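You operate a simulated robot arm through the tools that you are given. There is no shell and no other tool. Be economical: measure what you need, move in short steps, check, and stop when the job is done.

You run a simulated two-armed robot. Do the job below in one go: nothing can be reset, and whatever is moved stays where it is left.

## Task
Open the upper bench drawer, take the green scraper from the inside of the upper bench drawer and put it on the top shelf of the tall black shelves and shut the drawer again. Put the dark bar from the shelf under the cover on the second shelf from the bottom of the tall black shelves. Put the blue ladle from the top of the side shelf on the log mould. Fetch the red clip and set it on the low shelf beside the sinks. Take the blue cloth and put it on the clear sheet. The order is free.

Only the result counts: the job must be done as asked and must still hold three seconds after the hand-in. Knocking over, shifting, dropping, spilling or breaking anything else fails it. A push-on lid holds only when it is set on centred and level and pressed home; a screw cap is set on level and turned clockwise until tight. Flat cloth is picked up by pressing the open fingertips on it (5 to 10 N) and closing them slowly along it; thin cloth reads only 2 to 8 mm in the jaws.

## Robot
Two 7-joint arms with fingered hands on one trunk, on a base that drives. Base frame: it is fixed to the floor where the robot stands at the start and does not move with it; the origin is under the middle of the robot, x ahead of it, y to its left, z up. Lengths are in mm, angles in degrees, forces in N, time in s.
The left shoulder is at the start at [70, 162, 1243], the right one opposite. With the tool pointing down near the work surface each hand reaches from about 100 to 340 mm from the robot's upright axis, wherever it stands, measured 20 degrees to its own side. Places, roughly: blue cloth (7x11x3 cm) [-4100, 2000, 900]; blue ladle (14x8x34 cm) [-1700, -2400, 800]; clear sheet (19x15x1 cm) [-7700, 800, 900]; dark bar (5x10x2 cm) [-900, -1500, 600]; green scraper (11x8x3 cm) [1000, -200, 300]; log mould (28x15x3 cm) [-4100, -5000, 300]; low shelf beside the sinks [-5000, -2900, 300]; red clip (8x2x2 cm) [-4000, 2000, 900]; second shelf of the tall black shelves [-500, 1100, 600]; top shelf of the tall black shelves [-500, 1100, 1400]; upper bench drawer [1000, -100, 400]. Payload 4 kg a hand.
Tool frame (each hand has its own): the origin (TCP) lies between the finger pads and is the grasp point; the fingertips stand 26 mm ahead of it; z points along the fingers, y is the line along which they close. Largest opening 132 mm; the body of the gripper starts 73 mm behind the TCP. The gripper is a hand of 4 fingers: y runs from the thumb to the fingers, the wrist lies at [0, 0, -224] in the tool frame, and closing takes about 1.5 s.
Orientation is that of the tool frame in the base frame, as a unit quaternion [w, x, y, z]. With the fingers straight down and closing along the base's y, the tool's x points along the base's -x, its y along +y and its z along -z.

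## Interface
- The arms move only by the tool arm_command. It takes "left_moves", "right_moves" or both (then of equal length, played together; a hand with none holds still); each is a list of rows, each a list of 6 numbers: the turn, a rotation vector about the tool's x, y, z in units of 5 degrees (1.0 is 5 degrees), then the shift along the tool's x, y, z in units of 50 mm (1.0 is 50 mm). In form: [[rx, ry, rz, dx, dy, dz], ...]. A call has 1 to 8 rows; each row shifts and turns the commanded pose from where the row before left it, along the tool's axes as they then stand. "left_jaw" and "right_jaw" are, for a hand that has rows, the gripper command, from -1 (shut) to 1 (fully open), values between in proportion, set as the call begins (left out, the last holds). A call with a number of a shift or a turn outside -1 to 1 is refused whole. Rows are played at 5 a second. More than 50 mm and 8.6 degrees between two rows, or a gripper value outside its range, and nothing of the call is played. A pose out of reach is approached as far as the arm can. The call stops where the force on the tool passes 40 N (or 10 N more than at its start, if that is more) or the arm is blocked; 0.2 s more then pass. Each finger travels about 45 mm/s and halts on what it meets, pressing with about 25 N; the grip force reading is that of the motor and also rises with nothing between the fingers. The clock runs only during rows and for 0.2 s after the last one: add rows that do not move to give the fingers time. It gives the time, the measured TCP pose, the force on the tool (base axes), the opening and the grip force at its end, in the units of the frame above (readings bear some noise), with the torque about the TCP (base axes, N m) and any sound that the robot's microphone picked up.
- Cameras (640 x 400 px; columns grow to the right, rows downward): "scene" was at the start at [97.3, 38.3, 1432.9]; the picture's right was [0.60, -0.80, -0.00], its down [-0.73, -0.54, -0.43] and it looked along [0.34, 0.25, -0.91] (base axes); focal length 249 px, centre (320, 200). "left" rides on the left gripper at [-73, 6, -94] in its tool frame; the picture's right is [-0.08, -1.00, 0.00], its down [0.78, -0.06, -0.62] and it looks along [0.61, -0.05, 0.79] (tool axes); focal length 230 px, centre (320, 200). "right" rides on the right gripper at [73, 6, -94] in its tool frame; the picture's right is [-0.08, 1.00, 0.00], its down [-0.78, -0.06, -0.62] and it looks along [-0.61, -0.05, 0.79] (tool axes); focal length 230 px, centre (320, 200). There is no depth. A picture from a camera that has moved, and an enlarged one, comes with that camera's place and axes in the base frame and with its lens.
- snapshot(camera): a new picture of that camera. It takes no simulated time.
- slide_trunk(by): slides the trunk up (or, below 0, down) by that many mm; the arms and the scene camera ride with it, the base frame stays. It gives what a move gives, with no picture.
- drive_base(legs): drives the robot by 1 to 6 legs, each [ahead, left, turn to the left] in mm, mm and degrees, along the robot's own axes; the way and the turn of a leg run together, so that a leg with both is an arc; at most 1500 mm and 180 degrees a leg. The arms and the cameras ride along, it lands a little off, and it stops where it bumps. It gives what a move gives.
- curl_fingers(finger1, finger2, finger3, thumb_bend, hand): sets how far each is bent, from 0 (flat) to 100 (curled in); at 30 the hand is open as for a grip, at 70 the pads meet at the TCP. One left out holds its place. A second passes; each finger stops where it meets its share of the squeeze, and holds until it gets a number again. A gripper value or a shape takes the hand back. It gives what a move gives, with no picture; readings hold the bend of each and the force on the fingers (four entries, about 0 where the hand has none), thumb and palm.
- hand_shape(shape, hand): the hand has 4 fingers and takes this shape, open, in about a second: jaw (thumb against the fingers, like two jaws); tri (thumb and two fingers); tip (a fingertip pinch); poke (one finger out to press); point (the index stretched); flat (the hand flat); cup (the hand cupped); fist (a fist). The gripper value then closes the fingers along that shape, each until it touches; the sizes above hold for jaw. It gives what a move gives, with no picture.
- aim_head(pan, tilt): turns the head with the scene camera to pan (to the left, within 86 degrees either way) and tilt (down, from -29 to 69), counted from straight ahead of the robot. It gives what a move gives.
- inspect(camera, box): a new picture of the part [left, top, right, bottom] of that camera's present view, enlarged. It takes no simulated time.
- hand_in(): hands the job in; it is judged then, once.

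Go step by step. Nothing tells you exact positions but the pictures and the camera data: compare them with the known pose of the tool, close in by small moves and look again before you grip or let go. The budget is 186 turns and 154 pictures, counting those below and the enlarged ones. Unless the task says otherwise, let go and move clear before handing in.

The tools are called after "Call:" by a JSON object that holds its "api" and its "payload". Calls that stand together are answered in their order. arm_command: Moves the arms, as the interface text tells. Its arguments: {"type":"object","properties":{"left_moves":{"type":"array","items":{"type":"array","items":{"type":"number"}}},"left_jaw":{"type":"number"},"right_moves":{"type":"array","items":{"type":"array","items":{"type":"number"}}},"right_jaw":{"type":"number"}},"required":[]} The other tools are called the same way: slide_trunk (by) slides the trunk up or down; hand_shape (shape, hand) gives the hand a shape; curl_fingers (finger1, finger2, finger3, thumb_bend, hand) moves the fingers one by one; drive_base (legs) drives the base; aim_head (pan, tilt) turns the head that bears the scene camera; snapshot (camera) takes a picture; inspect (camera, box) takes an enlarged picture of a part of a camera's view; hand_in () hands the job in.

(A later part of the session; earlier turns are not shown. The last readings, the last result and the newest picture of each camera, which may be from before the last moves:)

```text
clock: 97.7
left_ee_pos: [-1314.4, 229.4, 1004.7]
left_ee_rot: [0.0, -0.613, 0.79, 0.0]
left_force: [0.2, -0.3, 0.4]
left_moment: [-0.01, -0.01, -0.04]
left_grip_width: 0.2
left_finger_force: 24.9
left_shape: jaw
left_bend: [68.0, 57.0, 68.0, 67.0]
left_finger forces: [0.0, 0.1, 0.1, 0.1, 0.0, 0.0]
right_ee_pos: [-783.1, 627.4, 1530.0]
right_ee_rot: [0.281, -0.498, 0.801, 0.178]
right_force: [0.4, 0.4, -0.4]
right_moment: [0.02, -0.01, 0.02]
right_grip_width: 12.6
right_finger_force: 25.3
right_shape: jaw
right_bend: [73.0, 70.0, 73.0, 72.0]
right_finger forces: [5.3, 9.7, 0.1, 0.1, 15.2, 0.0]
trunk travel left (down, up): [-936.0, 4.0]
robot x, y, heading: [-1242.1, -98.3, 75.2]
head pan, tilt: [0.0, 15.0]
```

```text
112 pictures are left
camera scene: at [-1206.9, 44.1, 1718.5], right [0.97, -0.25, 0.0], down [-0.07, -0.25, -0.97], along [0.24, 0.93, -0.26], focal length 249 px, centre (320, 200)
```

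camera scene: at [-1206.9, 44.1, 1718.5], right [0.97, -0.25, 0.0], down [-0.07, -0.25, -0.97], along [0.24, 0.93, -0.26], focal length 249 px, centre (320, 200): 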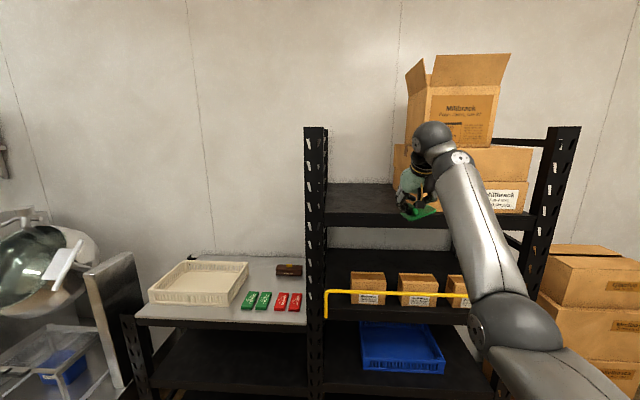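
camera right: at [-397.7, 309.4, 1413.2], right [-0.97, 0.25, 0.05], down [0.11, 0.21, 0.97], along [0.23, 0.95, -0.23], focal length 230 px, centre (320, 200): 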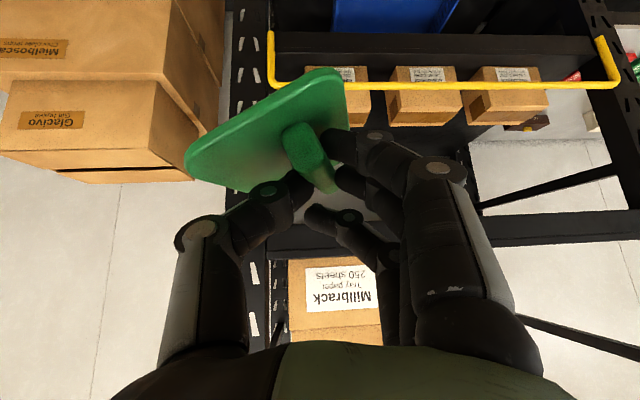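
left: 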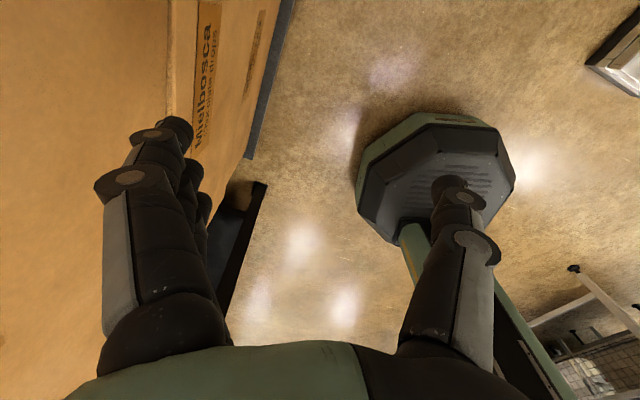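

TCP z=1530 is reachable here. I try to reduce the pitch by 20° so that the plate is flatter.

Call:
{"api": "arm_command", "payload": {"right_moves": [[0, 1, 0, 0, 0, 0], [0, 1, 0, 0, 0, 0], [0, 1, 0, 0, 0, 0], [0, 1, 0, 0, 0, 0], [0, 0, 0, 0, 0, 0]]}}

Call:
{"api": "inspect", "payload": {"camera": "scene", "box": [340, 100, 500, 200]}}

Call:
{"api": "snapshot", "payload": {"camera": "right"}}

```text
clock: 98.9
left_ee_pos: [-1313.1, 228.0, 1004.3]
left_ee_rot: [0.0, -0.612, 0.791, 0.0]
left_force: [0.2, -0.3, 0.5]
left_moment: [-0.01, -0.02, 0.0]
left_grip_width: 0.0
left_finger_force: 25.1
left_shape: jaw
left_bend: [68.0, 57.0, 68.0, 67.0]
left_finger forces: [0.0, 0.0, 0.0, 0.0, 0.1, 0.0]
right_ee_pos: [-788.1, 615.8, 1523.8]
right_ee_rot: [0.156, -0.518, 0.835, 0.101]
right_force: [0.7, -0.4, -1.0]
right_moment: [0.0, 0.03, 0.0]
right_grip_width: 12.3
right_finger_force: 25.1
right_shape: jaw
right_bend: [73.0, 70.0, 73.0, 72.0]
right_finger forces: [5.2, 9.7, 0.0, 0.0, 15.2, 0.0]
right hand out of reach, approached as far as the arm can: row 3, 4
trunk travel left (down, up): [-936.0, 4.0]
robot x, y, heading: [-1243.1, -94.7, 75.5]
head pan, tilt: [0.0, 15.0]
```

```text
4.00 times, centred on (420, 150) of scene
camera zoom: at [-1206.2, 44.6, 1718.4], right [0.97, -0.25, 0.0], down [-0.07, -0.25, -0.97], along [0.24, 0.93, -0.26], focal length 995 px, centre (-80, 400)
```

zoom: 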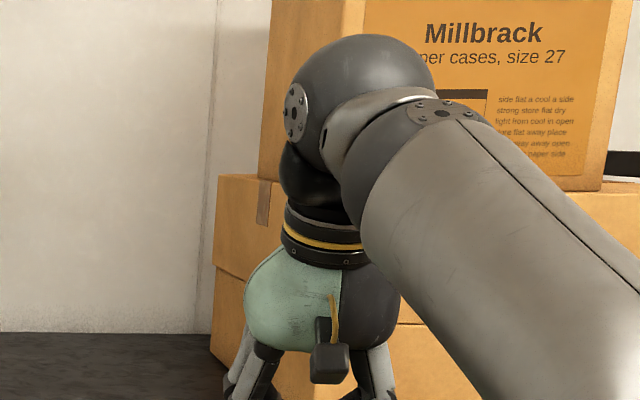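

```text
110 pictures are left
camera right: at [-835.9, 525.4, 1583.1], right [-0.86, 0.51, 0.03], down [0.28, 0.43, 0.86], along [0.42, 0.75, -0.51], focal length 230 px, centre (320, 200)
```

right: 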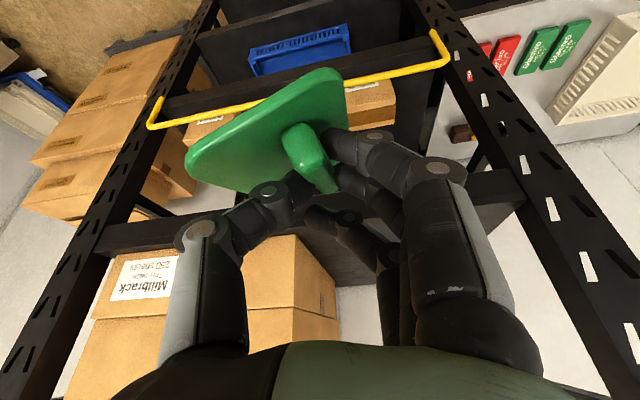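

With 21° of pitch the hand still holds z=1524, which clears the shelf well. I shift left 70 mm and drive in.

Call:
{"api": "drive_base", "payload": {"legs": [[0, 70, 0], [300, 0, 0]]}}

Call:
{"api": "snapshot", "payload": {"camera": "right"}}

Call:
{"api": "snapshot", "payload": {"camera": "scene"}}

```text
clock: 101.5
left_ee_pos: [-1306.7, 530.3, 1005.3]
left_ee_rot: [0.002, -0.612, 0.791, 0.001]
left_force: [-0.4, 0.5, 0.2]
left_moment: [-0.01, -0.01, 0.02]
left_grip_width: 0.0
left_finger_force: 25.0
left_shape: jaw
left_bend: [68.0, 57.0, 68.0, 67.0]
left_finger forces: [0.0, 0.0, 0.0, 0.0, 0.0, 0.0]
right_ee_pos: [-781.0, 916.1, 1525.3]
right_ee_rot: [0.158, -0.518, 0.835, 0.1]
right_force: [-1.6, -0.9, -0.7]
right_moment: [0.02, -0.02, -0.03]
right_grip_width: 12.2
right_finger_force: 25.1
right_shape: jaw
right_bend: [73.0, 70.0, 73.0, 72.0]
right_finger forces: [5.1, 9.8, 0.1, 0.1, 15.3, 0.0]
trunk travel left (down, up): [-936.0, 4.0]
robot x, y, heading: [-1238.0, 206.5, 75.5]
head pan, tilt: [0.0, 15.0]
```

```text
109 pictures are left
camera right: at [-830.8, 826.2, 1585.5], right [-0.86, 0.51, 0.03], down [0.28, 0.42, 0.86], along [0.42, 0.75, -0.51], focal length 230 px, centre (320, 200)
```

right: 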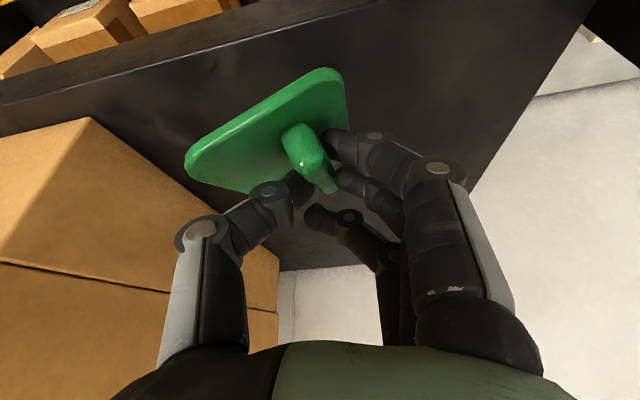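

```text
108 pictures are left
camera scene: at [-1201.5, 345.3, 1718.9], right [0.97, -0.25, 0.0], down [-0.06, -0.25, -0.97], along [0.24, 0.94, -0.26], focal length 249 px, centre (320, 200)
```

scene: 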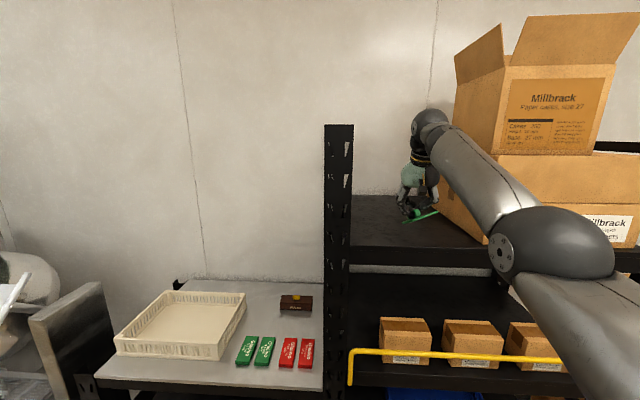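

The plate looks nearly level in the scene view. I drive 130 mm further in.

Call:
{"api": "drive_base", "payload": {"legs": [[130, 0, 0]]}}

Call:
{"api": "arm_command", "payload": {"right_moves": [[0, 0, 0, 0.12, 0, 0.3], [0, 0, 0, 0.12, 0, 0.3], [0, 0, 0, 0, 0, 0]]}}

Call:
{"api": "inspect", "payload": {"camera": "scene", "box": [340, 100, 500, 200]}}

Call:
{"api": "snapshot", "payload": {"camera": "right"}}

```text
clock: 102.8
left_ee_pos: [-1273.9, 656.0, 1006.2]
left_ee_rot: [0.001, -0.612, 0.791, 0.0]
left_force: [-0.4, -0.1, -0.2]
left_moment: [-0.01, -0.03, 0.02]
left_grip_width: 0.0
left_finger_force: 24.8
left_shape: jaw
left_bend: [68.0, 57.0, 68.0, 67.0]
left_finger forces: [0.0, 0.1, 0.1, 0.1, 0.0, 0.1]
right_ee_pos: [-748.2, 1039.9, 1526.8]
right_ee_rot: [0.158, -0.518, 0.835, 0.101]
right_force: [-0.5, 0.1, -0.4]
right_moment: [0.03, -0.01, 0.0]
right_grip_width: 12.3
right_finger_force: 25.3
right_shape: jaw
right_bend: [73.0, 70.0, 73.0, 72.0]
right_finger forces: [5.2, 9.7, 0.0, 0.0, 15.3, 0.0]
trunk travel left (down, up): [-936.0, 4.0]
robot x, y, heading: [-1199.6, 329.0, 75.3]
head pan, tilt: [0.0, 15.0]
```

```text
clock: 103.6
left_ee_pos: [-1273.0, 658.7, 1004.3]
left_ee_rot: [0.001, -0.611, 0.791, -0.001]
left_force: [0.1, 0.4, 0.0]
left_moment: [0.0, -0.02, -0.02]
left_grip_width: 0.0
left_finger_force: 25.1
left_shape: jaw
left_bend: [68.0, 57.0, 68.0, 67.0]
left_finger forces: [0.1, 0.1, 0.0, 0.1, 0.0, 0.1]
right_ee_pos: [-746.3, 1044.2, 1490.6]
right_ee_rot: [0.157, -0.518, 0.835, 0.1]
right_force: [0.2, -0.2, -0.9]
right_moment: [0.01, 0.01, -0.01]
right_grip_width: 12.6
right_finger_force: 24.7
right_shape: jaw
right_bend: [73.0, 70.0, 73.0, 72.0]
right_finger forces: [5.3, 9.7, 0.0, 0.0, 15.2, 0.0]
trunk travel left (down, up): [-936.0, 4.0]
robot x, y, heading: [-1204.9, 331.4, 75.4]
head pan, tilt: [0.0, 15.0]
```

```text
4.00 times, centred on (420, 150) of scene
camera zoom: at [-1166.9, 475.4, 1718.4], right [0.97, -0.25, 0.0], down [-0.07, -0.25, -0.97], along [0.24, 0.93, -0.26], focal length 995 px, centre (-80, 400)
```

zoom: 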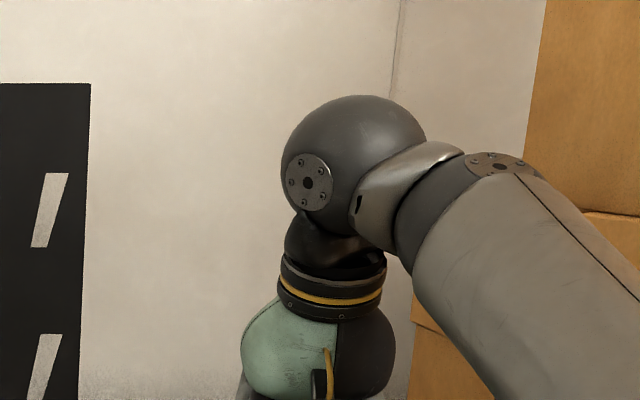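

```text
106 pictures are left
camera right: at [-795.7, 954.7, 1551.0], right [-0.86, 0.51, 0.03], down [0.28, 0.42, 0.86], along [0.42, 0.75, -0.51], focal length 230 px, centre (320, 200)
```

right: 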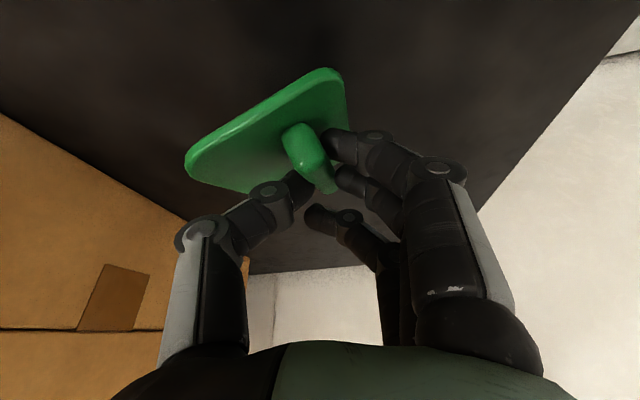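

The position is clear of the box and the posts. I lower in small steps until it touches.

Call:
{"api": "arm_command", "payload": {"right_moves": [[0, 0, 0, 0.06, 0, 0.14], [0, 0, 0, 0.06, 0, 0.14], [0, 0, 0, 0.06, 0, 0.14], [0, 0, 0, 0, 0, 0]]}}

Call:
{"api": "arm_command", "payload": {"right_moves": [[0, 0, 0, 0.04, 0, 0.1], [0, 0, 0, 0, 0, 0]]}}

Call:
{"api": "arm_command", "payload": {"right_moves": [[0, 0, 0, 0.04, 0, 0.1], [0, 0, 0, 0, 0, 0]]}}

Call:
{"api": "snapshot", "payload": {"camera": "right"}}

```text
clock: 104.6
left_ee_pos: [-1273.0, 656.6, 1005.6]
left_ee_rot: [0.001, -0.612, 0.791, 0.0]
left_force: [0.3, -0.4, 1.2]
left_moment: [-0.03, 0.02, 0.0]
left_grip_width: 0.1
left_finger_force: 25.2
left_shape: jaw
left_bend: [68.0, 57.0, 68.0, 67.0]
left_finger forces: [0.0, 0.1, 0.1, 0.1, 0.1, 0.0]
right_ee_pos: [-747.8, 1042.1, 1469.1]
right_ee_rot: [0.157, -0.517, 0.835, 0.1]
right_force: [0.7, -0.2, 4.2]
right_moment: [0.23, 0.01, 0.02]
right_grip_width: 12.4
right_finger_force: 24.7
right_shape: jaw
right_bend: [72.0, 71.0, 73.0, 73.0]
right_finger forces: [5.4, 11.3, 0.1, 0.0, 17.4, 0.0]
trunk travel left (down, up): [-936.0, 4.0]
robot x, y, heading: [-1199.7, 331.9, 75.4]
head pan, tilt: [0.0, 15.0]
```

```text
clock: 105.2
left_ee_pos: [-1272.2, 656.7, 1006.4]
left_ee_rot: [0.001, -0.612, 0.791, 0.0]
left_force: [-0.6, 0.2, 0.8]
left_moment: [0.0, -0.03, 0.01]
left_grip_width: 0.0
left_finger_force: 25.0
left_shape: jaw
left_bend: [68.0, 57.0, 68.0, 67.0]
left_finger forces: [0.0, 0.0, 0.0, 0.0, 0.1, 0.0]
right_ee_pos: [-746.8, 1041.6, 1464.8]
right_ee_rot: [0.158, -0.517, 0.835, 0.1]
right_force: [0.7, -0.4, 4.1]
right_moment: [0.22, 0.04, -0.04]
right_grip_width: 12.7
right_finger_force: 25.4
right_shape: jaw
right_bend: [72.0, 71.0, 73.0, 73.0]
right_finger forces: [5.3, 11.1, 2.3, 0.1, 17.7, 0.0]
trunk travel left (down, up): [-936.0, 4.0]
robot x, y, heading: [-1201.7, 328.6, 75.4]
head pan, tilt: [0.0, 15.0]
```

```text
clock: 105.8
left_ee_pos: [-1273.0, 658.0, 1004.6]
left_ee_rot: [0.001, -0.611, 0.791, 0.0]
left_force: [0.2, -0.5, -0.3]
left_moment: [0.0, -0.01, -0.03]
left_grip_width: 0.0
left_finger_force: 24.5
left_shape: jaw
left_bend: [68.0, 57.0, 68.0, 67.0]
left_finger forces: [0.1, 0.0, 0.0, 0.1, 0.0, 0.1]
right_ee_pos: [-746.7, 1043.1, 1457.6]
right_ee_rot: [0.157, -0.518, 0.835, 0.1]
right_force: [0.5, -0.4, 2.6]
right_moment: [0.21, 0.05, -0.02]
right_grip_width: 12.3
right_finger_force: 25.1
right_shape: jaw
right_bend: [72.0, 71.0, 73.0, 72.0]
right_finger forces: [4.9, 11.8, 1.8, 0.0, 16.6, 0.0]
trunk travel left (down, up): [-936.0, 4.0]
robot x, y, heading: [-1200.4, 333.1, 75.6]
head pan, tilt: [0.0, 15.0]
```

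```text
105 pictures are left
camera right: at [-796.4, 952.6, 1518.0], right [-0.86, 0.51, 0.03], down [0.28, 0.42, 0.86], along [0.42, 0.75, -0.51], focal length 230 px, centre (320, 200)
```

right: 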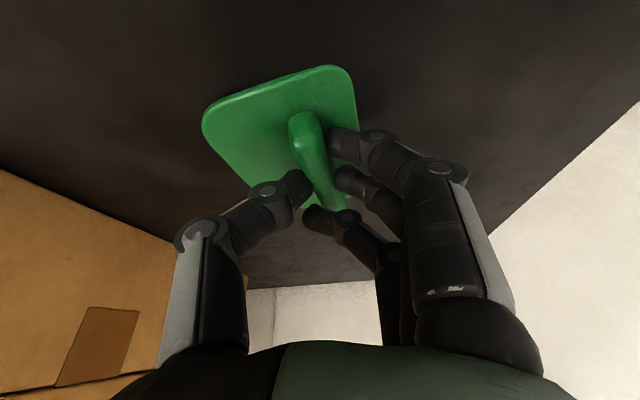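

It is touching and levelling itself. I lower a little more.

Call:
{"api": "arm_command", "payload": {"right_moves": [[0, 0, 0, 0.03, 0, 0.1], [0, 0, 0, 0, 0, 0], [0, 0, 0, 0.03, 0, 0.1], [0, 0, 0, 0, 0, 0]]}}

Call:
{"api": "snapshot", "payload": {"camera": "right"}}

```text
clock: 106.8
left_ee_pos: [-1273.7, 656.2, 1005.6]
left_ee_rot: [0.001, -0.611, 0.791, 0.0]
left_force: [-0.1, -0.1, -1.1]
left_moment: [0.02, 0.02, 0.03]
left_grip_width: 0.1
left_finger_force: 24.9
left_shape: jaw
left_bend: [68.0, 57.0, 68.0, 67.0]
left_finger forces: [0.1, 0.0, 0.0, 0.1, 0.1, 0.1]
right_ee_pos: [-748.0, 1042.7, 1456.6]
right_ee_rot: [0.161, -0.516, 0.835, 0.104]
right_force: [7.0, 9.0, 33.2]
right_moment: [0.35, 0.08, -0.1]
right_grip_width: 13.6
right_finger_force: 24.9
right_shape: jaw
right_bend: [73.0, 72.0, 74.0, 73.0]
right_finger forces: [15.6, 10.9, 5.5, 0.0, 22.9, 0.0]
trunk travel left (down, up): [-936.0, 4.0]
robot x, y, heading: [-1199.4, 334.6, 75.5]
head pan, tilt: [0.0, 15.0]
```

```text
104 pictures are left
camera right: at [-797.5, 951.3, 1514.6], right [-0.86, 0.51, 0.04], down [0.28, 0.41, 0.87], along [0.42, 0.76, -0.5], focal length 230 px, centre (320, 200)
```

right: 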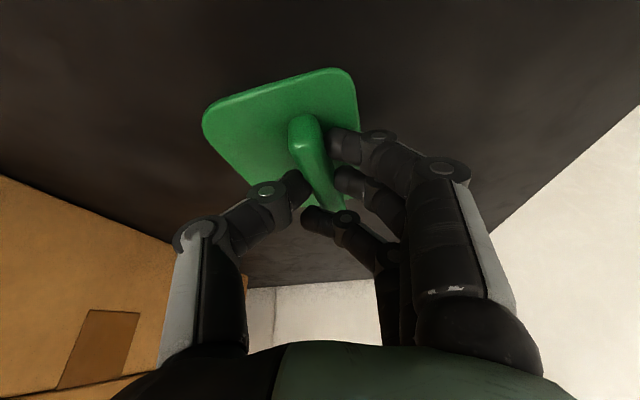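

Force is now 33 N, so the plate is down flat. I ease up 5 mm and open the fingers.

Call:
{"api": "arm_command", "payload": {"right_moves": [[0, 0, 0, -0.03, 0, -0.1], [0, 0, 0, 0, 0, 0]]}}

Call:
{"api": "arm_command", "payload": {"right_moves": [[0, 0, 0, 0, 0, 0], [0, 0, 0, 0, 0, 0], [0, 0, 0, 0, 0, 0], [0, 0, 0, 0, 0, 0]], "right_jaw": 0.1}}

Call:
{"api": "arm_command", "payload": {"right_moves": [[0, 0, 0, -0.1, 0, -0.4], [0, 0, 0, -0.1, 0, -0.6], [0, 0, 0, 0, 0, 0]]}}

Call:
{"api": "snapshot", "payload": {"camera": "right"}}

```text
clock: 107.4
left_ee_pos: [-1274.0, 654.0, 1005.7]
left_ee_rot: [0.002, -0.611, 0.792, 0.0]
left_force: [-0.2, -0.3, 0.6]
left_moment: [0.0, -0.04, -0.01]
left_grip_width: 0.0
left_finger_force: 24.3
left_shape: jaw
left_bend: [68.0, 57.0, 68.0, 67.0]
left_finger forces: [0.0, 0.0, 0.0, 0.1, 0.1, 0.0]
right_ee_pos: [-749.8, 1041.5, 1457.8]
right_ee_rot: [0.16, -0.517, 0.835, 0.102]
right_force: [3.1, 5.3, 27.5]
right_moment: [0.16, 0.24, -0.16]
right_grip_width: 13.9
right_finger_force: 24.9
right_shape: jaw
right_bend: [74.0, 72.0, 74.0, 73.0]
right_finger forces: [17.3, 10.8, 2.2, 0.1, 22.1, 0.1]
trunk travel left (down, up): [-936.0, 4.0]
robot x, y, heading: [-1202.2, 333.3, 75.3]
head pan, tilt: [0.0, 15.0]
```

```text
clock: 108.4
left_ee_pos: [-1273.0, 652.8, 1005.6]
left_ee_rot: [0.002, -0.611, 0.792, 0.002]
left_force: [-0.4, -0.2, 0.2]
left_moment: [0.03, -0.04, 0.0]
left_grip_width: 0.1
left_finger_force: 24.9
left_shape: jaw
left_bend: [68.0, 57.0, 68.0, 67.0]
left_finger forces: [0.0, 0.0, 0.0, 0.0, 0.0, 0.1]
right_ee_pos: [-747.1, 1037.4, 1457.8]
right_ee_rot: [0.16, -0.518, 0.834, 0.103]
right_force: [4.0, -5.9, 26.3]
right_moment: [0.35, 0.79, 0.02]
right_grip_width: 67.6
right_finger_force: 0.0
right_shape: jaw
right_bend: [76.0, 71.0, 76.0, 70.0]
right_finger forces: [15.3, 4.8, 14.3, 0.0, 0.1, 0.1]
trunk travel left (down, up): [-936.0, 4.0]
robot x, y, heading: [-1201.1, 330.6, 75.5]
head pan, tilt: [0.0, 15.0]
```

```text
clock: 109.2
left_ee_pos: [-1272.7, 657.0, 1004.8]
left_ee_rot: [0.001, -0.611, 0.791, 0.001]
left_force: [0.0, -0.9, -0.1]
left_moment: [0.03, 0.01, 0.02]
left_grip_width: 0.0
left_finger_force: 24.6
left_shape: jaw
left_bend: [68.0, 57.0, 68.0, 67.0]
left_finger forces: [0.0, 0.1, 0.0, 0.0, 0.0, 0.0]
right_ee_pos: [-752.4, 1033.8, 1503.3]
right_ee_rot: [0.157, -0.518, 0.835, 0.099]
right_force: [0.0, 0.0, -0.5]
right_moment: [-0.02, 0.0, -0.01]
right_grip_width: 71.5
right_finger_force: 0.1
right_shape: jaw
right_bend: [72.0, 70.0, 74.0, 70.0]
right_finger forces: [0.1, 7.6, 8.3, 0.1, 0.0, 0.1]
trunk travel left (down, up): [-936.0, 4.0]
robot x, y, heading: [-1199.5, 332.5, 75.1]
head pan, tilt: [0.0, 15.0]
```

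```text
103 pictures are left
camera right: at [-801.5, 944.3, 1564.4], right [-0.86, 0.51, 0.03], down [0.28, 0.42, 0.86], along [0.42, 0.75, -0.51], focal length 230 px, centre (320, 200)
```

right: 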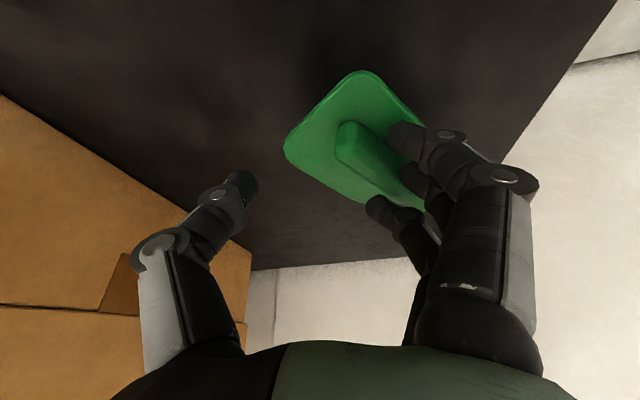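

The scraper came up wedged between the fingers. I lower it back to the shelf, open fully and slide the fingers off sideways.

Call:
{"api": "arm_command", "payload": {"right_moves": [[0, 0, 0, 0.1, 0, 0.4], [0, 0, 0, 0.1, 0, 0.3], [0, 0, 0, 0.02, 0, 0.08], [0, 0, 0, 0, 0, 0]]}}

Call:
{"api": "snapshot", "payload": {"camera": "right"}}

```text
clock: 110.2
left_ee_pos: [-1272.8, 657.7, 1004.8]
left_ee_rot: [0.001, -0.612, 0.791, 0.001]
left_force: [0.0, -0.2, -0.1]
left_moment: [0.02, 0.05, -0.02]
left_grip_width: 0.2
left_finger_force: 25.1
left_shape: jaw
left_bend: [68.0, 57.0, 68.0, 67.0]
left_finger forces: [0.0, 0.0, 0.0, 0.0, 0.0, 0.0]
right_ee_pos: [-749.3, 1039.3, 1462.5]
right_ee_rot: [0.158, -0.518, 0.835, 0.1]
right_force: [0.2, -0.6, -1.4]
right_moment: [-0.01, -0.03, -0.01]
right_grip_width: 71.9
right_finger_force: 0.0
right_shape: jaw
right_bend: [72.0, 70.0, 74.0, 70.0]
right_finger forces: [0.8, 7.9, 8.6, 0.1, 0.0, 0.0]
trunk travel left (down, up): [-936.0, 4.0]
robot x, y, heading: [-1199.3, 332.1, 75.1]
head pan, tilt: [0.0, 15.0]
```

```text
102 pictures are left
camera right: at [-798.9, 949.4, 1522.7], right [-0.86, 0.51, 0.03], down [0.28, 0.42, 0.86], along [0.42, 0.75, -0.51], focal length 230 px, centre (320, 200)
```

right: 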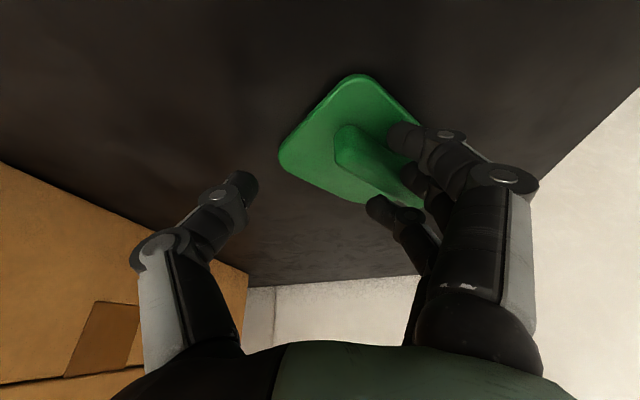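

It is wedged between fingers 2 and 3. I lower a few mm to contact and open the fingers one at a time.

Call:
{"api": "arm_command", "payload": {"right_moves": [[0, 0, 0, 0.03, 0, 0.1], [0, 0, 0, 0, 0, 0]]}}

Call:
{"api": "curl_fingers", "payload": {"hand": "right", "finger3": 30}}

Call:
{"api": "snapshot", "payload": {"camera": "right"}}

```text
clock: 110.8
left_ee_pos: [-1273.7, 656.5, 1005.7]
left_ee_rot: [0.002, -0.612, 0.791, 0.0]
left_force: [0.1, 0.4, 0.1]
left_moment: [0.0, -0.01, 0.02]
left_grip_width: 0.1
left_finger_force: 24.8
left_shape: jaw
left_bend: [68.0, 57.0, 68.0, 67.0]
left_finger forces: [0.1, 0.2, 0.0, 0.1, 0.0, 0.0]
right_ee_pos: [-748.9, 1040.2, 1460.6]
right_ee_rot: [0.158, -0.517, 0.835, 0.102]
right_force: [0.1, 2.2, 10.2]
right_moment: [0.21, 0.41, -0.12]
right_grip_width: 71.6
right_finger_force: 0.1
right_shape: jaw
right_bend: [73.0, 70.0, 74.0, 70.0]
right_finger forces: [7.9, 7.5, 11.7, 0.0, 0.0, 0.1]
trunk travel left (down, up): [-936.0, 4.0]
robot x, y, heading: [-1202.6, 333.1, 75.5]
head pan, tilt: [0.0, 15.0]
```

```text
clock: 111.8
left_ee_pos: [-1272.2, 657.0, 1005.5]
left_ee_rot: [0.001, -0.612, 0.791, 0.001]
left_force: [-0.3, 0.1, 0.2]
left_moment: [-0.03, 0.0, -0.03]
left_grip_width: 0.0
left_finger_force: 24.6
left_shape: jaw
left_bend: [68.0, 57.0, 68.0, 67.0]
left_finger forces: [0.1, 0.1, 0.0, 0.0, 0.2, 0.0]
right_ee_pos: [-748.7, 1037.3, 1460.2]
right_ee_rot: [0.159, -0.517, 0.835, 0.102]
right_force: [2.9, 1.6, 15.1]
right_moment: [0.24, 0.65, -0.19]
right_grip_width: 79.0
right_finger_force: 14.2
right_shape: fingers
right_bend: [73.0, 69.0, 54.0, 70.0]
right_finger forces: [10.8, 5.8, 12.0, 0.1, 0.0, 0.1]
trunk travel left (down, up): [-936.0, 4.0]
robot x, y, heading: [-1199.1, 331.5, 75.4]
head pan, tilt: [0.0, 15.0]
```

```text
101 pictures are left
camera right: at [-798.6, 947.7, 1519.8], right [-0.86, 0.51, 0.03], down [0.28, 0.42, 0.86], along [0.42, 0.75, -0.5], focal length 230 px, centre (320, 200)
```

right: 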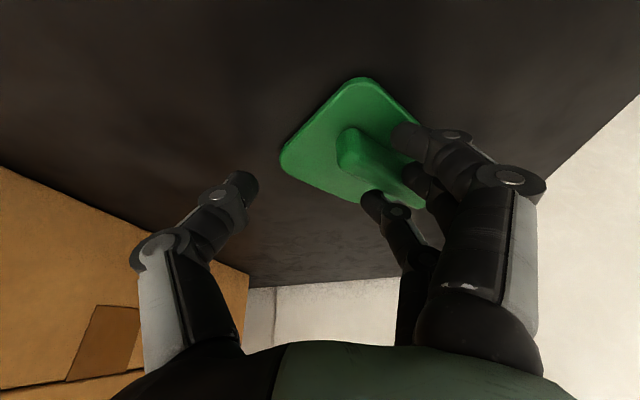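

Finger 3 is on the thumb side of the ridge. I open fingers 1 and 2 and move finger 3 back in, which unclamps the ridge.

Call:
{"api": "curl_fingers", "payload": {"hand": "right", "finger1": 35, "finger2": 35, "finger3": 72}}

Call:
{"api": "arm_command", "payload": {"right_moves": [[0, 0, 0, -0.06, 0, -0.2], [0, 0, 0, -0.1, 0, -0.4], [0, 0, 0, -0.1, 0, -0.4], [0, 0, 0, 0, 0, 0]]}}

Call:
{"api": "snapshot", "payload": {"camera": "right"}}

```text
clock: 112.8
left_ee_pos: [-1274.9, 654.9, 1005.5]
left_ee_rot: [0.002, -0.611, 0.791, 0.0]
left_force: [-0.6, 0.7, 0.7]
left_moment: [0.02, 0.05, -0.02]
left_grip_width: 0.0
left_finger_force: 24.3
left_shape: jaw
left_bend: [68.0, 57.0, 68.0, 67.0]
left_finger forces: [0.0, 0.0, 0.1, 0.0, 0.0, 0.0]
right_ee_pos: [-752.0, 1037.7, 1461.0]
right_ee_rot: [0.16, -0.517, 0.835, 0.102]
right_force: [2.1, 1.7, 22.9]
right_moment: [0.22, 1.04, -0.05]
right_grip_width: 77.6
right_finger_force: 11.4
right_shape: fingers
right_bend: [71.0, 35.0, 72.0, 70.0]
right_finger forces: [23.0, 0.0, 0.0, 0.1, 0.1, 0.0]
trunk travel left (down, up): [-936.0, 4.0]
robot x, y, heading: [-1201.9, 331.5, 75.3]
head pan, tilt: [0.0, 15.0]
```

```text
clock: 113.8
left_ee_pos: [-1272.7, 658.0, 1005.1]
left_ee_rot: [0.0, -0.612, 0.791, 0.0]
left_force: [0.6, 0.7, -0.5]
left_moment: [0.0, 0.02, 0.0]
left_grip_width: 0.0
left_finger_force: 25.3
left_shape: jaw
left_bend: [68.0, 57.0, 68.0, 67.0]
left_finger forces: [0.1, 0.0, 0.1, 0.1, 0.1, 0.0]
right_ee_pos: [-751.8, 1033.9, 1507.0]
right_ee_rot: [0.157, -0.518, 0.835, 0.099]
right_force: [-0.1, 0.1, 0.2]
right_moment: [-0.03, 0.0, 0.0]
right_grip_width: 98.3
right_finger_force: 0.0
right_shape: fingers
right_bend: [35.0, 35.0, 72.0, 70.0]
right_finger forces: [0.0, 0.0, 0.1, 0.1, 0.0, 0.1]
trunk travel left (down, up): [-936.0, 4.0]
robot x, y, heading: [-1199.0, 332.4, 75.3]
head pan, tilt: [0.0, 15.0]
```

```text
100 pictures are left
camera right: at [-800.9, 944.1, 1568.2], right [-0.86, 0.51, 0.03], down [0.28, 0.42, 0.86], along [0.42, 0.75, -0.51], focal length 230 px, centre (320, 200)
```

right: 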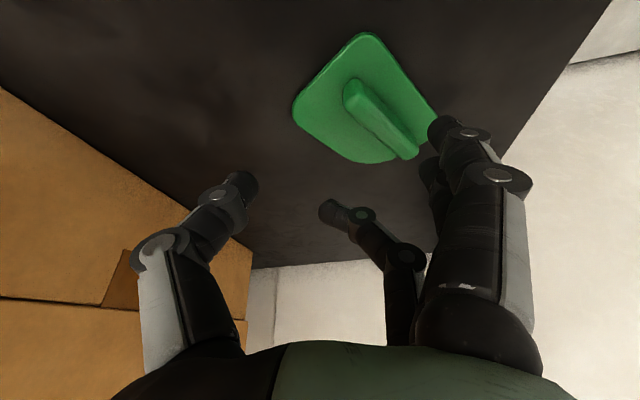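

The scraper lies flat on the top shelf, well inside the edge. I retreat and look toward the covered table with the dark bar.

Call:
{"api": "drive_base", "payload": {"legs": [[-500, 0, 0]]}}

Call:
{"api": "arm_command", "payload": {"right_moves": [[0, 1, 0, 0.5, 0, 0.8], [0, 1, 0, 0.5, 0, 0.8], [0, 1, 0, 0.5, 0, 0.8], [0, 1, 0, 0.5, 0, 0.8], [0, 0, 0, 0.5, 0, 0.8], [0, 0, 0, 0.5, 0, 0.8], [0, 0, 0, 0.5, 0, 0.8], [0, 0, 0, 0.5, 0, 0.8]], "right_jaw": 1}}

Call:
{"api": "arm_command", "payload": {"right_moves": [[0, 0, 0, 0.8, 0, 0.5], [0, 0, 0, 0.8, 0, 0.5], [0, 0, 0, 0.8, 0, 0.5], [0, 0, 0, 0.8, 0, 0.5], [0, 0, 0, 0, 0, 0.8], [0, 0, 0, 0, 0, 0.8]]}}

Call:
{"api": "snapshot", "payload": {"camera": "scene"}}

```text
clock: 116.8
left_ee_pos: [-1397.8, 178.2, 1004.3]
left_ee_rot: [0.0, -0.611, 0.791, 0.0]
left_force: [-0.1, 0.0, 0.9]
left_moment: [0.01, 0.01, 0.0]
left_grip_width: 0.0
left_finger_force: 25.1
left_shape: jaw
left_bend: [68.0, 57.0, 68.0, 67.0]
left_finger forces: [0.0, 0.1, 0.0, 0.0, 0.0, 0.1]
right_ee_pos: [-877.0, 555.3, 1508.1]
right_ee_rot: [0.157, -0.517, 0.835, 0.099]
right_force: [-0.1, -0.1, -0.4]
right_moment: [-0.04, 0.0, 0.0]
right_grip_width: 98.6
right_finger_force: 0.0
right_shape: fingers
right_bend: [35.0, 35.0, 72.0, 70.0]
right_finger forces: [0.1, 0.0, 0.0, 0.0, 0.0, 0.0]
trunk travel left (down, up): [-936.0, 4.0]
robot x, y, heading: [-1329.1, -148.6, 75.6]
head pan, tilt: [0.0, 15.0]
```

```text
clock: 118.6
left_ee_pos: [-1397.5, 178.6, 1005.5]
left_ee_rot: [0.0, -0.612, 0.791, 0.001]
left_force: [0.1, -0.4, 0.2]
left_moment: [0.01, 0.0, -0.06]
left_grip_width: 0.0
left_finger_force: 25.2
left_shape: jaw
left_bend: [68.0, 57.0, 68.0, 67.0]
left_finger forces: [0.0, 0.0, 0.0, 0.0, 0.0, 0.0]
right_ee_pos: [-900.5, 488.2, 1206.9]
right_ee_rot: [0.009, -0.527, 0.85, 0.009]
right_force: [-0.5, 1.1, -0.8]
right_moment: [-0.04, 0.02, 0.0]
right_grip_width: 131.9
right_finger_force: 0.1
right_shape: jaw
right_bend: [30.0, 30.0, 30.0, 30.0]
right_finger forces: [0.1, 0.1, 0.1, 0.0, 0.1, 0.1]
right hand out of reach, approached as far as the arm can: row 5, 6, 7, 8
trunk travel left (down, up): [-936.0, 4.0]
robot x, y, heading: [-1328.1, -147.2, 75.3]
head pan, tilt: [0.0, 15.0]
```

```text
clock: 120.0
left_ee_pos: [-1398.0, 179.0, 1004.0]
left_ee_rot: [0.0, -0.612, 0.791, 0.001]
left_force: [0.5, -0.3, 0.6]
left_moment: [0.02, 0.02, -0.03]
left_grip_width: 0.1
left_finger_force: 25.0
left_shape: jaw
left_bend: [68.0, 57.0, 68.0, 67.0]
left_finger forces: [0.0, 0.0, 0.0, 0.0, 0.1, 0.0]
right_ee_pos: [-909.8, 489.8, 1111.2]
right_ee_rot: [0.009, -0.527, 0.85, 0.009]
right_force: [1.0, 0.2, 0.4]
right_moment: [-0.03, 0.01, 0.01]
right_grip_width: 131.8
right_finger_force: 0.0
right_shape: jaw
right_bend: [30.0, 30.0, 30.0, 30.0]
right_finger forces: [0.0, 0.0, 0.0, 0.1, 0.0, 0.0]
right hand out of reach, approached as far as the arm can: row 1, 2, 3, 4
trunk travel left (down, up): [-936.0, 4.0]
robot x, y, heading: [-1331.3, -149.4, 75.2]
head pan, tilt: [0.0, 15.0]
```

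```text
99 pictures are left
camera scene: at [-1290.8, -5.7, 1718.6], right [0.97, -0.25, 0.0], down [-0.07, -0.25, -0.97], along [0.24, 0.93, -0.26], focal length 249 px, centre (320, 200)
```

scene: 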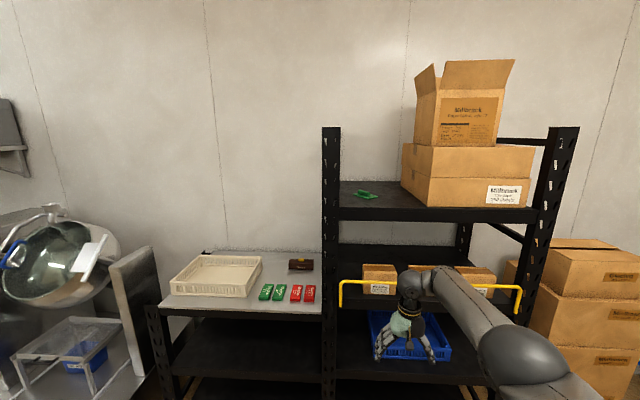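

The scraper is visible on the top shelf. I pull the right hand in, then turn around to face the covered table.

Call:
{"api": "arm_command", "payload": {"right_moves": [[0, 0, 0, 0.8, 0, 0.5], [0, 0, 0, 0.8, 0, 0.5], [0, 0, 0, 0.8, 0, 0.5], [0, 0, 0, 0.8, 0, 0.5], [0, 0, 0, 0.8, 0, 0.5], [0, 0, 0, 0.8, 0, 0.5], [0, 0, 0, 0.8, 0, 0.5]]}}

Call:
{"api": "drive_base", "payload": {"legs": [[0, 0, -165], [300, 430, 0]]}}

Call:
{"api": "slide_trunk", "payload": {"by": -500}}

Call:
{"api": "aim_head", "payload": {"pan": 0, "tilt": 25}}

Call:
{"api": "snapshot", "payload": {"camera": "scene"}}

```text
clock: 121.6
left_ee_pos: [-1400.4, 177.7, 1005.0]
left_ee_rot: [0.001, -0.611, 0.792, 0.0]
left_force: [-0.6, -1.0, -0.2]
left_moment: [0.0, -0.04, 0.06]
left_grip_width: 0.0
left_finger_force: 25.0
left_shape: jaw
left_bend: [68.0, 57.0, 68.0, 67.0]
left_finger forces: [0.1, 0.0, 0.0, 0.0, 0.1, 0.0]
right_ee_pos: [-1036.4, 241.0, 930.3]
right_ee_rot: [0.01, -0.528, 0.849, 0.009]
right_force: [-1.0, 0.8, 0.2]
right_moment: [0.01, -0.01, -0.02]
right_grip_width: 131.8
right_finger_force: 0.1
right_shape: jaw
right_bend: [30.0, 30.0, 30.0, 30.0]
right_finger forces: [0.0, 0.1, 0.0, 0.0, 0.0, 0.1]
trunk travel left (down, up): [-936.0, 4.0]
robot x, y, heading: [-1325.8, -148.9, 75.2]
head pan, tilt: [0.0, 15.0]
```

```text
clock: 131.4
left_ee_pos: [-759.8, -758.1, 1003.8]
left_ee_rot: [0.001, 0.713, 0.701, -0.001]
left_force: [0.0, 0.2, -0.3]
left_moment: [0.0, -0.02, 0.0]
left_grip_width: 0.0
left_finger_force: 24.8
left_shape: jaw
left_bend: [68.0, 57.0, 68.0, 67.0]
left_finger forces: [0.0, 0.0, 0.0, 0.1, 0.0, 0.0]
right_ee_pos: [-1100.7, -905.0, 929.1]
right_ee_rot: [0.01, 0.781, 0.624, -0.01]
right_force: [-0.1, 0.0, 0.1]
right_moment: [-0.03, 0.03, -0.01]
right_grip_width: 132.0
right_finger_force: 0.0
right_shape: jaw
right_bend: [30.0, 30.0, 30.0, 30.0]
right_finger forces: [0.1, 0.1, 0.1, 0.1, 0.0, 0.1]
trunk travel left (down, up): [-936.0, 4.0]
robot x, y, heading: [-904.3, -460.1, -91.1]
head pan, tilt: [0.0, 15.0]
```

```text
refused: -500 is not a number from -400 to 400
```

```text
clock: 132.1
left_ee_pos: [-758.4, -758.2, 1004.6]
left_ee_rot: [-0.001, 0.714, 0.7, -0.001]
left_force: [0.2, 0.4, 0.2]
left_moment: [-0.04, -0.01, 0.03]
left_grip_width: 0.0
left_finger_force: 25.1
left_shape: jaw
left_bend: [68.0, 57.0, 68.0, 67.0]
left_finger forces: [0.1, 0.1, 0.1, 0.0, 0.0, 0.2]
right_ee_pos: [-1099.3, -906.8, 929.3]
right_ee_rot: [0.01, 0.782, 0.623, -0.009]
right_force: [0.0, -0.1, -0.5]
right_moment: [0.03, 0.03, 0.0]
right_grip_width: 132.0
right_finger_force: 0.0
right_shape: jaw
right_bend: [30.0, 30.0, 30.0, 30.0]
right_finger forces: [0.0, 0.0, 0.0, 0.0, 0.0, 0.1]
trunk travel left (down, up): [-936.0, 4.0]
robot x, y, heading: [-904.2, -458.3, -91.2]
head pan, tilt: [0.0, 25.0]
```

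```text
98 pictures are left
camera scene: at [-908.8, -599.5, 1702.4], right [-1.0, 0.02, 0.0], down [0.01, 0.42, -0.91], along [-0.02, -0.91, -0.42], focal length 249 px, centre (320, 200)
```

scene: 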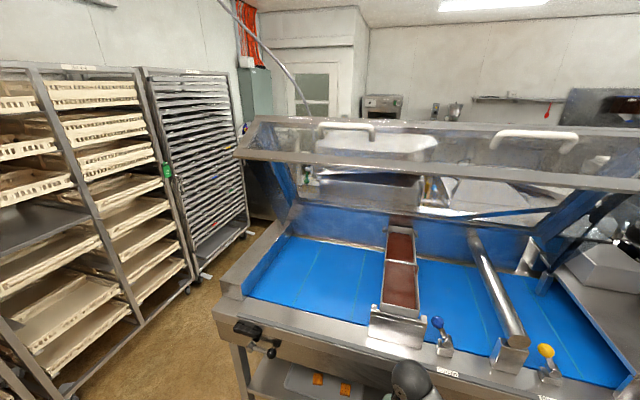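

The machine has an under-shelf below the belt, and the bar should be there. I lower the trunk and look in.

Call:
{"api": "slide_trunk", "payload": {"by": -400}}

Call:
{"api": "slide_trunk", "payload": {"by": -200}}

Call:
{"api": "aim_head", "payload": {"pan": 0, "tilt": 25}}

Call:
{"api": "snapshot", "payload": {"camera": "scene"}}

```text
clock: 136.0
left_ee_pos: [-758.2, -757.3, 605.8]
left_ee_rot: [0.001, 0.714, 0.7, 0.0]
left_force: [-0.4, 0.1, 0.0]
left_moment: [0.02, -0.02, 0.01]
left_grip_width: 0.0
left_finger_force: 24.5
left_shape: jaw
left_bend: [68.0, 57.0, 68.0, 67.0]
left_finger forces: [0.1, 0.1, 0.0, 0.0, 0.0, 0.0]
right_ee_pos: [-1099.9, -904.9, 530.1]
right_ee_rot: [0.009, 0.782, 0.623, -0.009]
right_force: [-0.2, -1.0, 0.0]
right_moment: [0.01, -0.02, -0.01]
right_grip_width: 132.1
right_finger_force: 0.1
right_shape: jaw
right_bend: [30.0, 30.0, 30.0, 30.0]
right_finger forces: [0.0, 0.0, 0.0, 0.0, 0.0, 0.1]
trunk travel left (down, up): [-536.0, 404.0]
robot x, y, heading: [-904.0, -460.8, -91.1]
head pan, tilt: [0.0, 25.0]
```

```text
clock: 138.1
left_ee_pos: [-759.0, -757.9, 405.3]
left_ee_rot: [0.0, 0.713, 0.701, -0.001]
left_force: [0.7, -0.3, 1.0]
left_moment: [-0.03, 0.01, 0.02]
left_grip_width: 0.1
left_finger_force: 24.7
left_shape: jaw
left_bend: [68.0, 57.0, 68.0, 67.0]
left_finger forces: [0.1, 0.1, 0.0, 0.0, 0.1, 0.0]
right_ee_pos: [-1099.0, -904.3, 329.3]
right_ee_rot: [0.01, 0.782, 0.623, -0.009]
right_force: [-0.2, -0.2, 0.0]
right_moment: [0.02, 0.03, 0.02]
right_grip_width: 131.7
right_finger_force: 0.0
right_shape: jaw
right_bend: [30.0, 30.0, 30.0, 30.0]
right_finger forces: [0.0, 0.0, 0.0, 0.0, 0.1, 0.0]
trunk travel left (down, up): [-336.0, 604.0]
robot x, y, heading: [-905.5, -462.4, -90.9]
head pan, tilt: [0.0, 25.0]
```

```text
clock: 138.7
left_ee_pos: [-759.8, -757.7, 405.3]
left_ee_rot: [0.0, 0.714, 0.7, -0.001]
left_force: [-0.2, 0.7, -0.5]
left_moment: [0.01, 0.0, -0.01]
left_grip_width: 0.0
left_finger_force: 24.5
left_shape: jaw
left_bend: [68.0, 57.0, 68.0, 67.0]
left_finger forces: [0.0, 0.0, 0.0, 0.1, 0.1, 0.0]
right_ee_pos: [-1100.3, -904.7, 328.2]
right_ee_rot: [0.01, 0.782, 0.623, -0.009]
right_force: [0.0, -0.4, 0.2]
right_moment: [0.05, 0.0, 0.01]
right_grip_width: 131.8
right_finger_force: 0.1
right_shape: jaw
right_bend: [30.0, 30.0, 30.0, 30.0]
right_finger forces: [0.0, 0.1, 0.0, 0.0, 0.0, 0.0]
trunk travel left (down, up): [-336.0, 604.0]
robot x, y, heading: [-904.0, -459.8, -91.4]
head pan, tilt: [0.0, 25.0]
```

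```text
97 pictures are left
camera scene: at [-909.3, -599.0, 1102.4], right [-1.0, 0.02, 0.0], down [0.01, 0.42, -0.91], along [-0.02, -0.91, -0.42], focal length 249 px, centre (320, 200)
```

scene: 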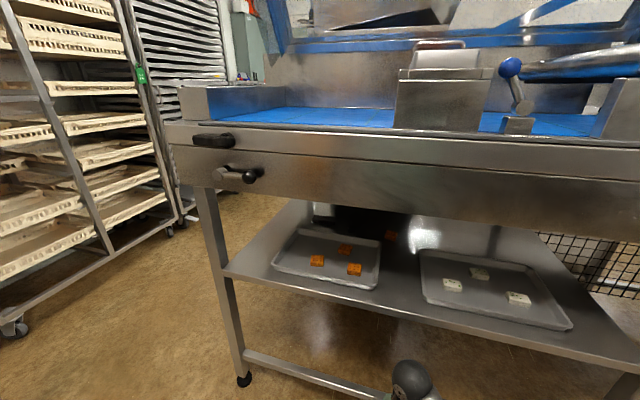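

I zoom in on the under-shelf to find the dark bar.

Call:
{"api": "inspect", "payload": {"camera": "scene", "box": [240, 190, 560, 330]}}

```text
2.00 times, centred on (400, 260) of scene
camera zoom: at [-909.3, -599.0, 1102.4], right [-1.0, 0.02, 0.0], down [0.01, 0.42, -0.91], along [-0.02, -0.91, -0.42], focal length 498 px, centre (160, 80)
```

zoom: 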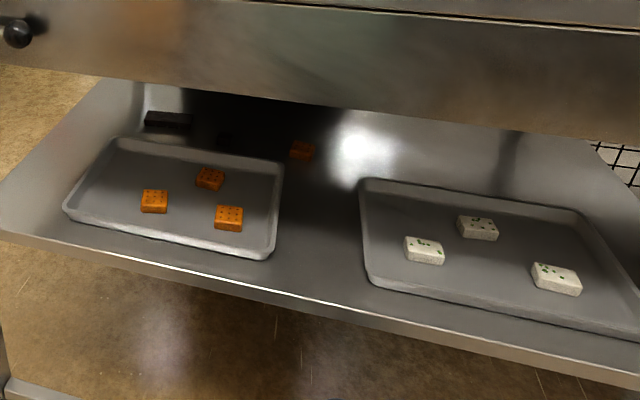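

The dark bar is at about [-946, -1509, 590], behind the left tray and about 190 mm from the machine's left end. I'll approach from that end, so I drive round into the aisle and face it.

Call:
{"api": "drive_base", "payload": {"legs": [[0, 700, 0], [1380, 0, 0], [0, 0, -105]]}}

Call:
{"api": "slide_trunk", "payload": {"by": 250}}

Call:
{"api": "arm_command", "payload": {"right_moves": [[0, -1, 0, 0, 0, 0], [0, -1, 0, 0, 0, 0], [0, -1, 0, 0, 0, 0], [0, -1, 0, 0, 0, 0], [0, -1, 0, 0, 0, 0], [0, -1, 0, 0, 0, 0], [0, -1, 0, 0, 0, 0], [0, -1, 0, 0, 0, 0]]}}

Call:
{"api": "aim_head", "payload": {"pan": -10, "tilt": 40}}

Call:
{"api": "snapshot", "payload": {"camera": "scene"}}

Call:
{"api": "snapshot", "payload": {"camera": "right"}}

```text
clock: 153.6
left_ee_pos: [-568.4, -1911.9, 404.9]
left_ee_rot: [0.001, 0.988, -0.156, -0.001]
left_force: [-0.2, -0.9, 0.5]
left_moment: [-0.01, 0.03, -0.01]
left_grip_width: 0.0
left_finger_force: 25.5
left_shape: jaw
left_bend: [68.0, 57.0, 68.0, 67.0]
left_finger forces: [0.0, 0.0, 0.1, 0.0, 0.0, 0.1]
right_ee_pos: [-610.9, -1543.5, 328.8]
right_ee_rot: [-0.001, 0.967, -0.256, -0.014]
right_force: [-0.4, 0.5, 0.4]
right_moment: [-0.02, -0.01, -0.01]
right_grip_width: 131.8
right_finger_force: 0.0
right_shape: jaw
right_bend: [30.0, 30.0, 30.0, 30.0]
right_finger forces: [0.1, 0.0, 0.0, 0.0, 0.0, 0.0]
trunk travel left (down, up): [-336.0, 604.0]
robot x, y, heading: [-240.7, -1857.3, 162.2]
head pan, tilt: [0.0, 25.0]
```

```text
clock: 156.1
left_ee_pos: [-567.9, -1913.1, 654.0]
left_ee_rot: [0.0, 0.988, -0.156, 0.0]
left_force: [-0.5, -0.9, 0.5]
left_moment: [0.0, 0.0, 0.0]
left_grip_width: 0.0
left_finger_force: 24.8
left_shape: jaw
left_bend: [68.0, 57.0, 68.0, 67.0]
left_finger forces: [0.0, 0.1, 0.1, 0.1, 0.1, 0.1]
right_ee_pos: [-611.5, -1543.4, 578.3]
right_ee_rot: [-0.001, 0.967, -0.256, -0.013]
right_force: [0.5, -0.6, 0.9]
right_moment: [0.0, -0.01, 0.0]
right_grip_width: 132.4
right_finger_force: 0.1
right_shape: jaw
right_bend: [30.0, 30.0, 30.0, 30.0]
right_finger forces: [0.1, 0.0, 0.1, 0.1, 0.0, 0.0]
trunk travel left (down, up): [-586.0, 354.0]
robot x, y, heading: [-238.7, -1859.3, 161.9]
head pan, tilt: [0.0, 25.0]
```

```text
clock: 157.9
left_ee_pos: [-568.1, -1913.3, 654.9]
left_ee_rot: [0.0, 0.988, -0.156, 0.0]
left_force: [-0.7, 0.0, 0.2]
left_moment: [-0.01, -0.01, -0.05]
left_grip_width: 0.0
left_finger_force: 25.5
left_shape: jaw
left_bend: [68.0, 57.0, 68.0, 67.0]
left_finger forces: [0.0, 0.0, 0.0, 0.1, 0.0, 0.1]
right_ee_pos: [-613.2, -1541.7, 580.6]
right_ee_rot: [-0.09, 0.903, -0.24, -0.344]
right_force: [-0.3, -1.3, 0.0]
right_moment: [0.01, 0.03, 0.0]
right_grip_width: 132.1
right_finger_force: 0.0
right_shape: jaw
right_bend: [30.0, 30.0, 30.0, 30.0]
right_finger forces: [0.1, 0.1, 0.0, 0.0, 0.0, 0.1]
trunk travel left (down, up): [-586.0, 354.0]
robot x, y, heading: [-242.2, -1862.4, 161.9]
head pan, tilt: [0.0, 25.0]
```

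```text
clock: 158.7
left_ee_pos: [-567.6, -1912.8, 654.9]
left_ee_rot: [-0.001, 0.988, -0.155, 0.0]
left_force: [1.0, 0.0, -0.4]
left_moment: [-0.01, 0.03, 0.02]
left_grip_width: 0.2
left_finger_force: 24.9
left_shape: jaw
left_bend: [68.0, 57.0, 68.0, 67.0]
left_finger forces: [0.0, 0.0, 0.0, 0.1, 0.1, 0.1]
right_ee_pos: [-611.0, -1544.1, 579.9]
right_ee_rot: [-0.089, 0.904, -0.241, -0.343]
right_force: [0.2, 0.7, 0.1]
right_moment: [0.01, 0.0, 0.03]
right_grip_width: 132.0
right_finger_force: 0.0
right_shape: jaw
right_bend: [30.0, 30.0, 30.0, 30.0]
right_finger forces: [0.0, 0.1, 0.0, 0.0, 0.0, 0.0]
trunk travel left (down, up): [-586.0, 354.0]
robot x, y, heading: [-241.1, -1860.7, 161.9]
head pan, tilt: [-10.0, 40.0]
```

```text
95 pictures are left
camera scene: at [-364.5, -1802.4, 1329.1], right [0.47, 0.88, 0.0], down [0.57, -0.3, -0.77], along [-0.68, 0.36, -0.64], focal length 249 px, centre (320, 200)
```

scene: 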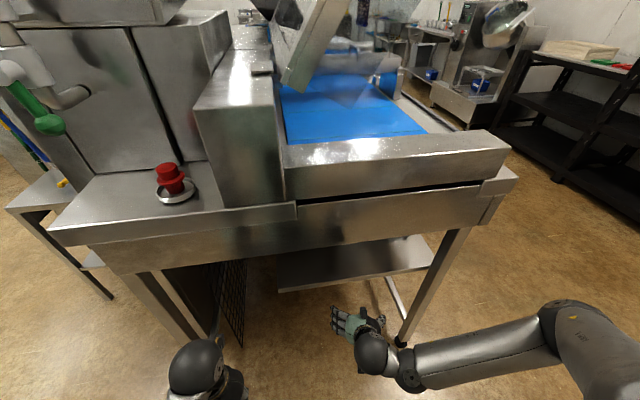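

```text
94 pictures are left
camera right: at [-512.1, -1607.4, 601.0], right [-0.54, -0.84, 0.06], down [-0.12, 0.15, 0.98], along [-0.83, 0.53, -0.18], focal length 230 px, centre (320, 200)
```

right: 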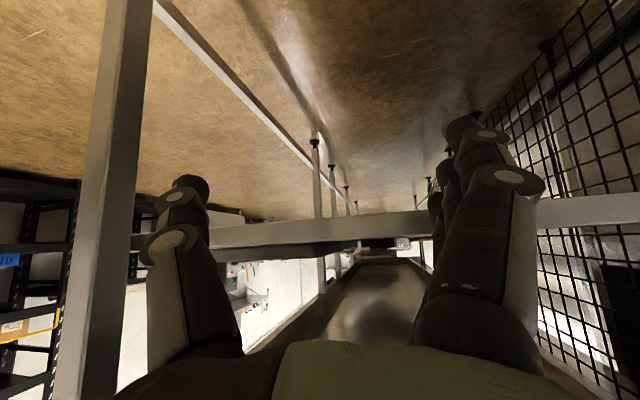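

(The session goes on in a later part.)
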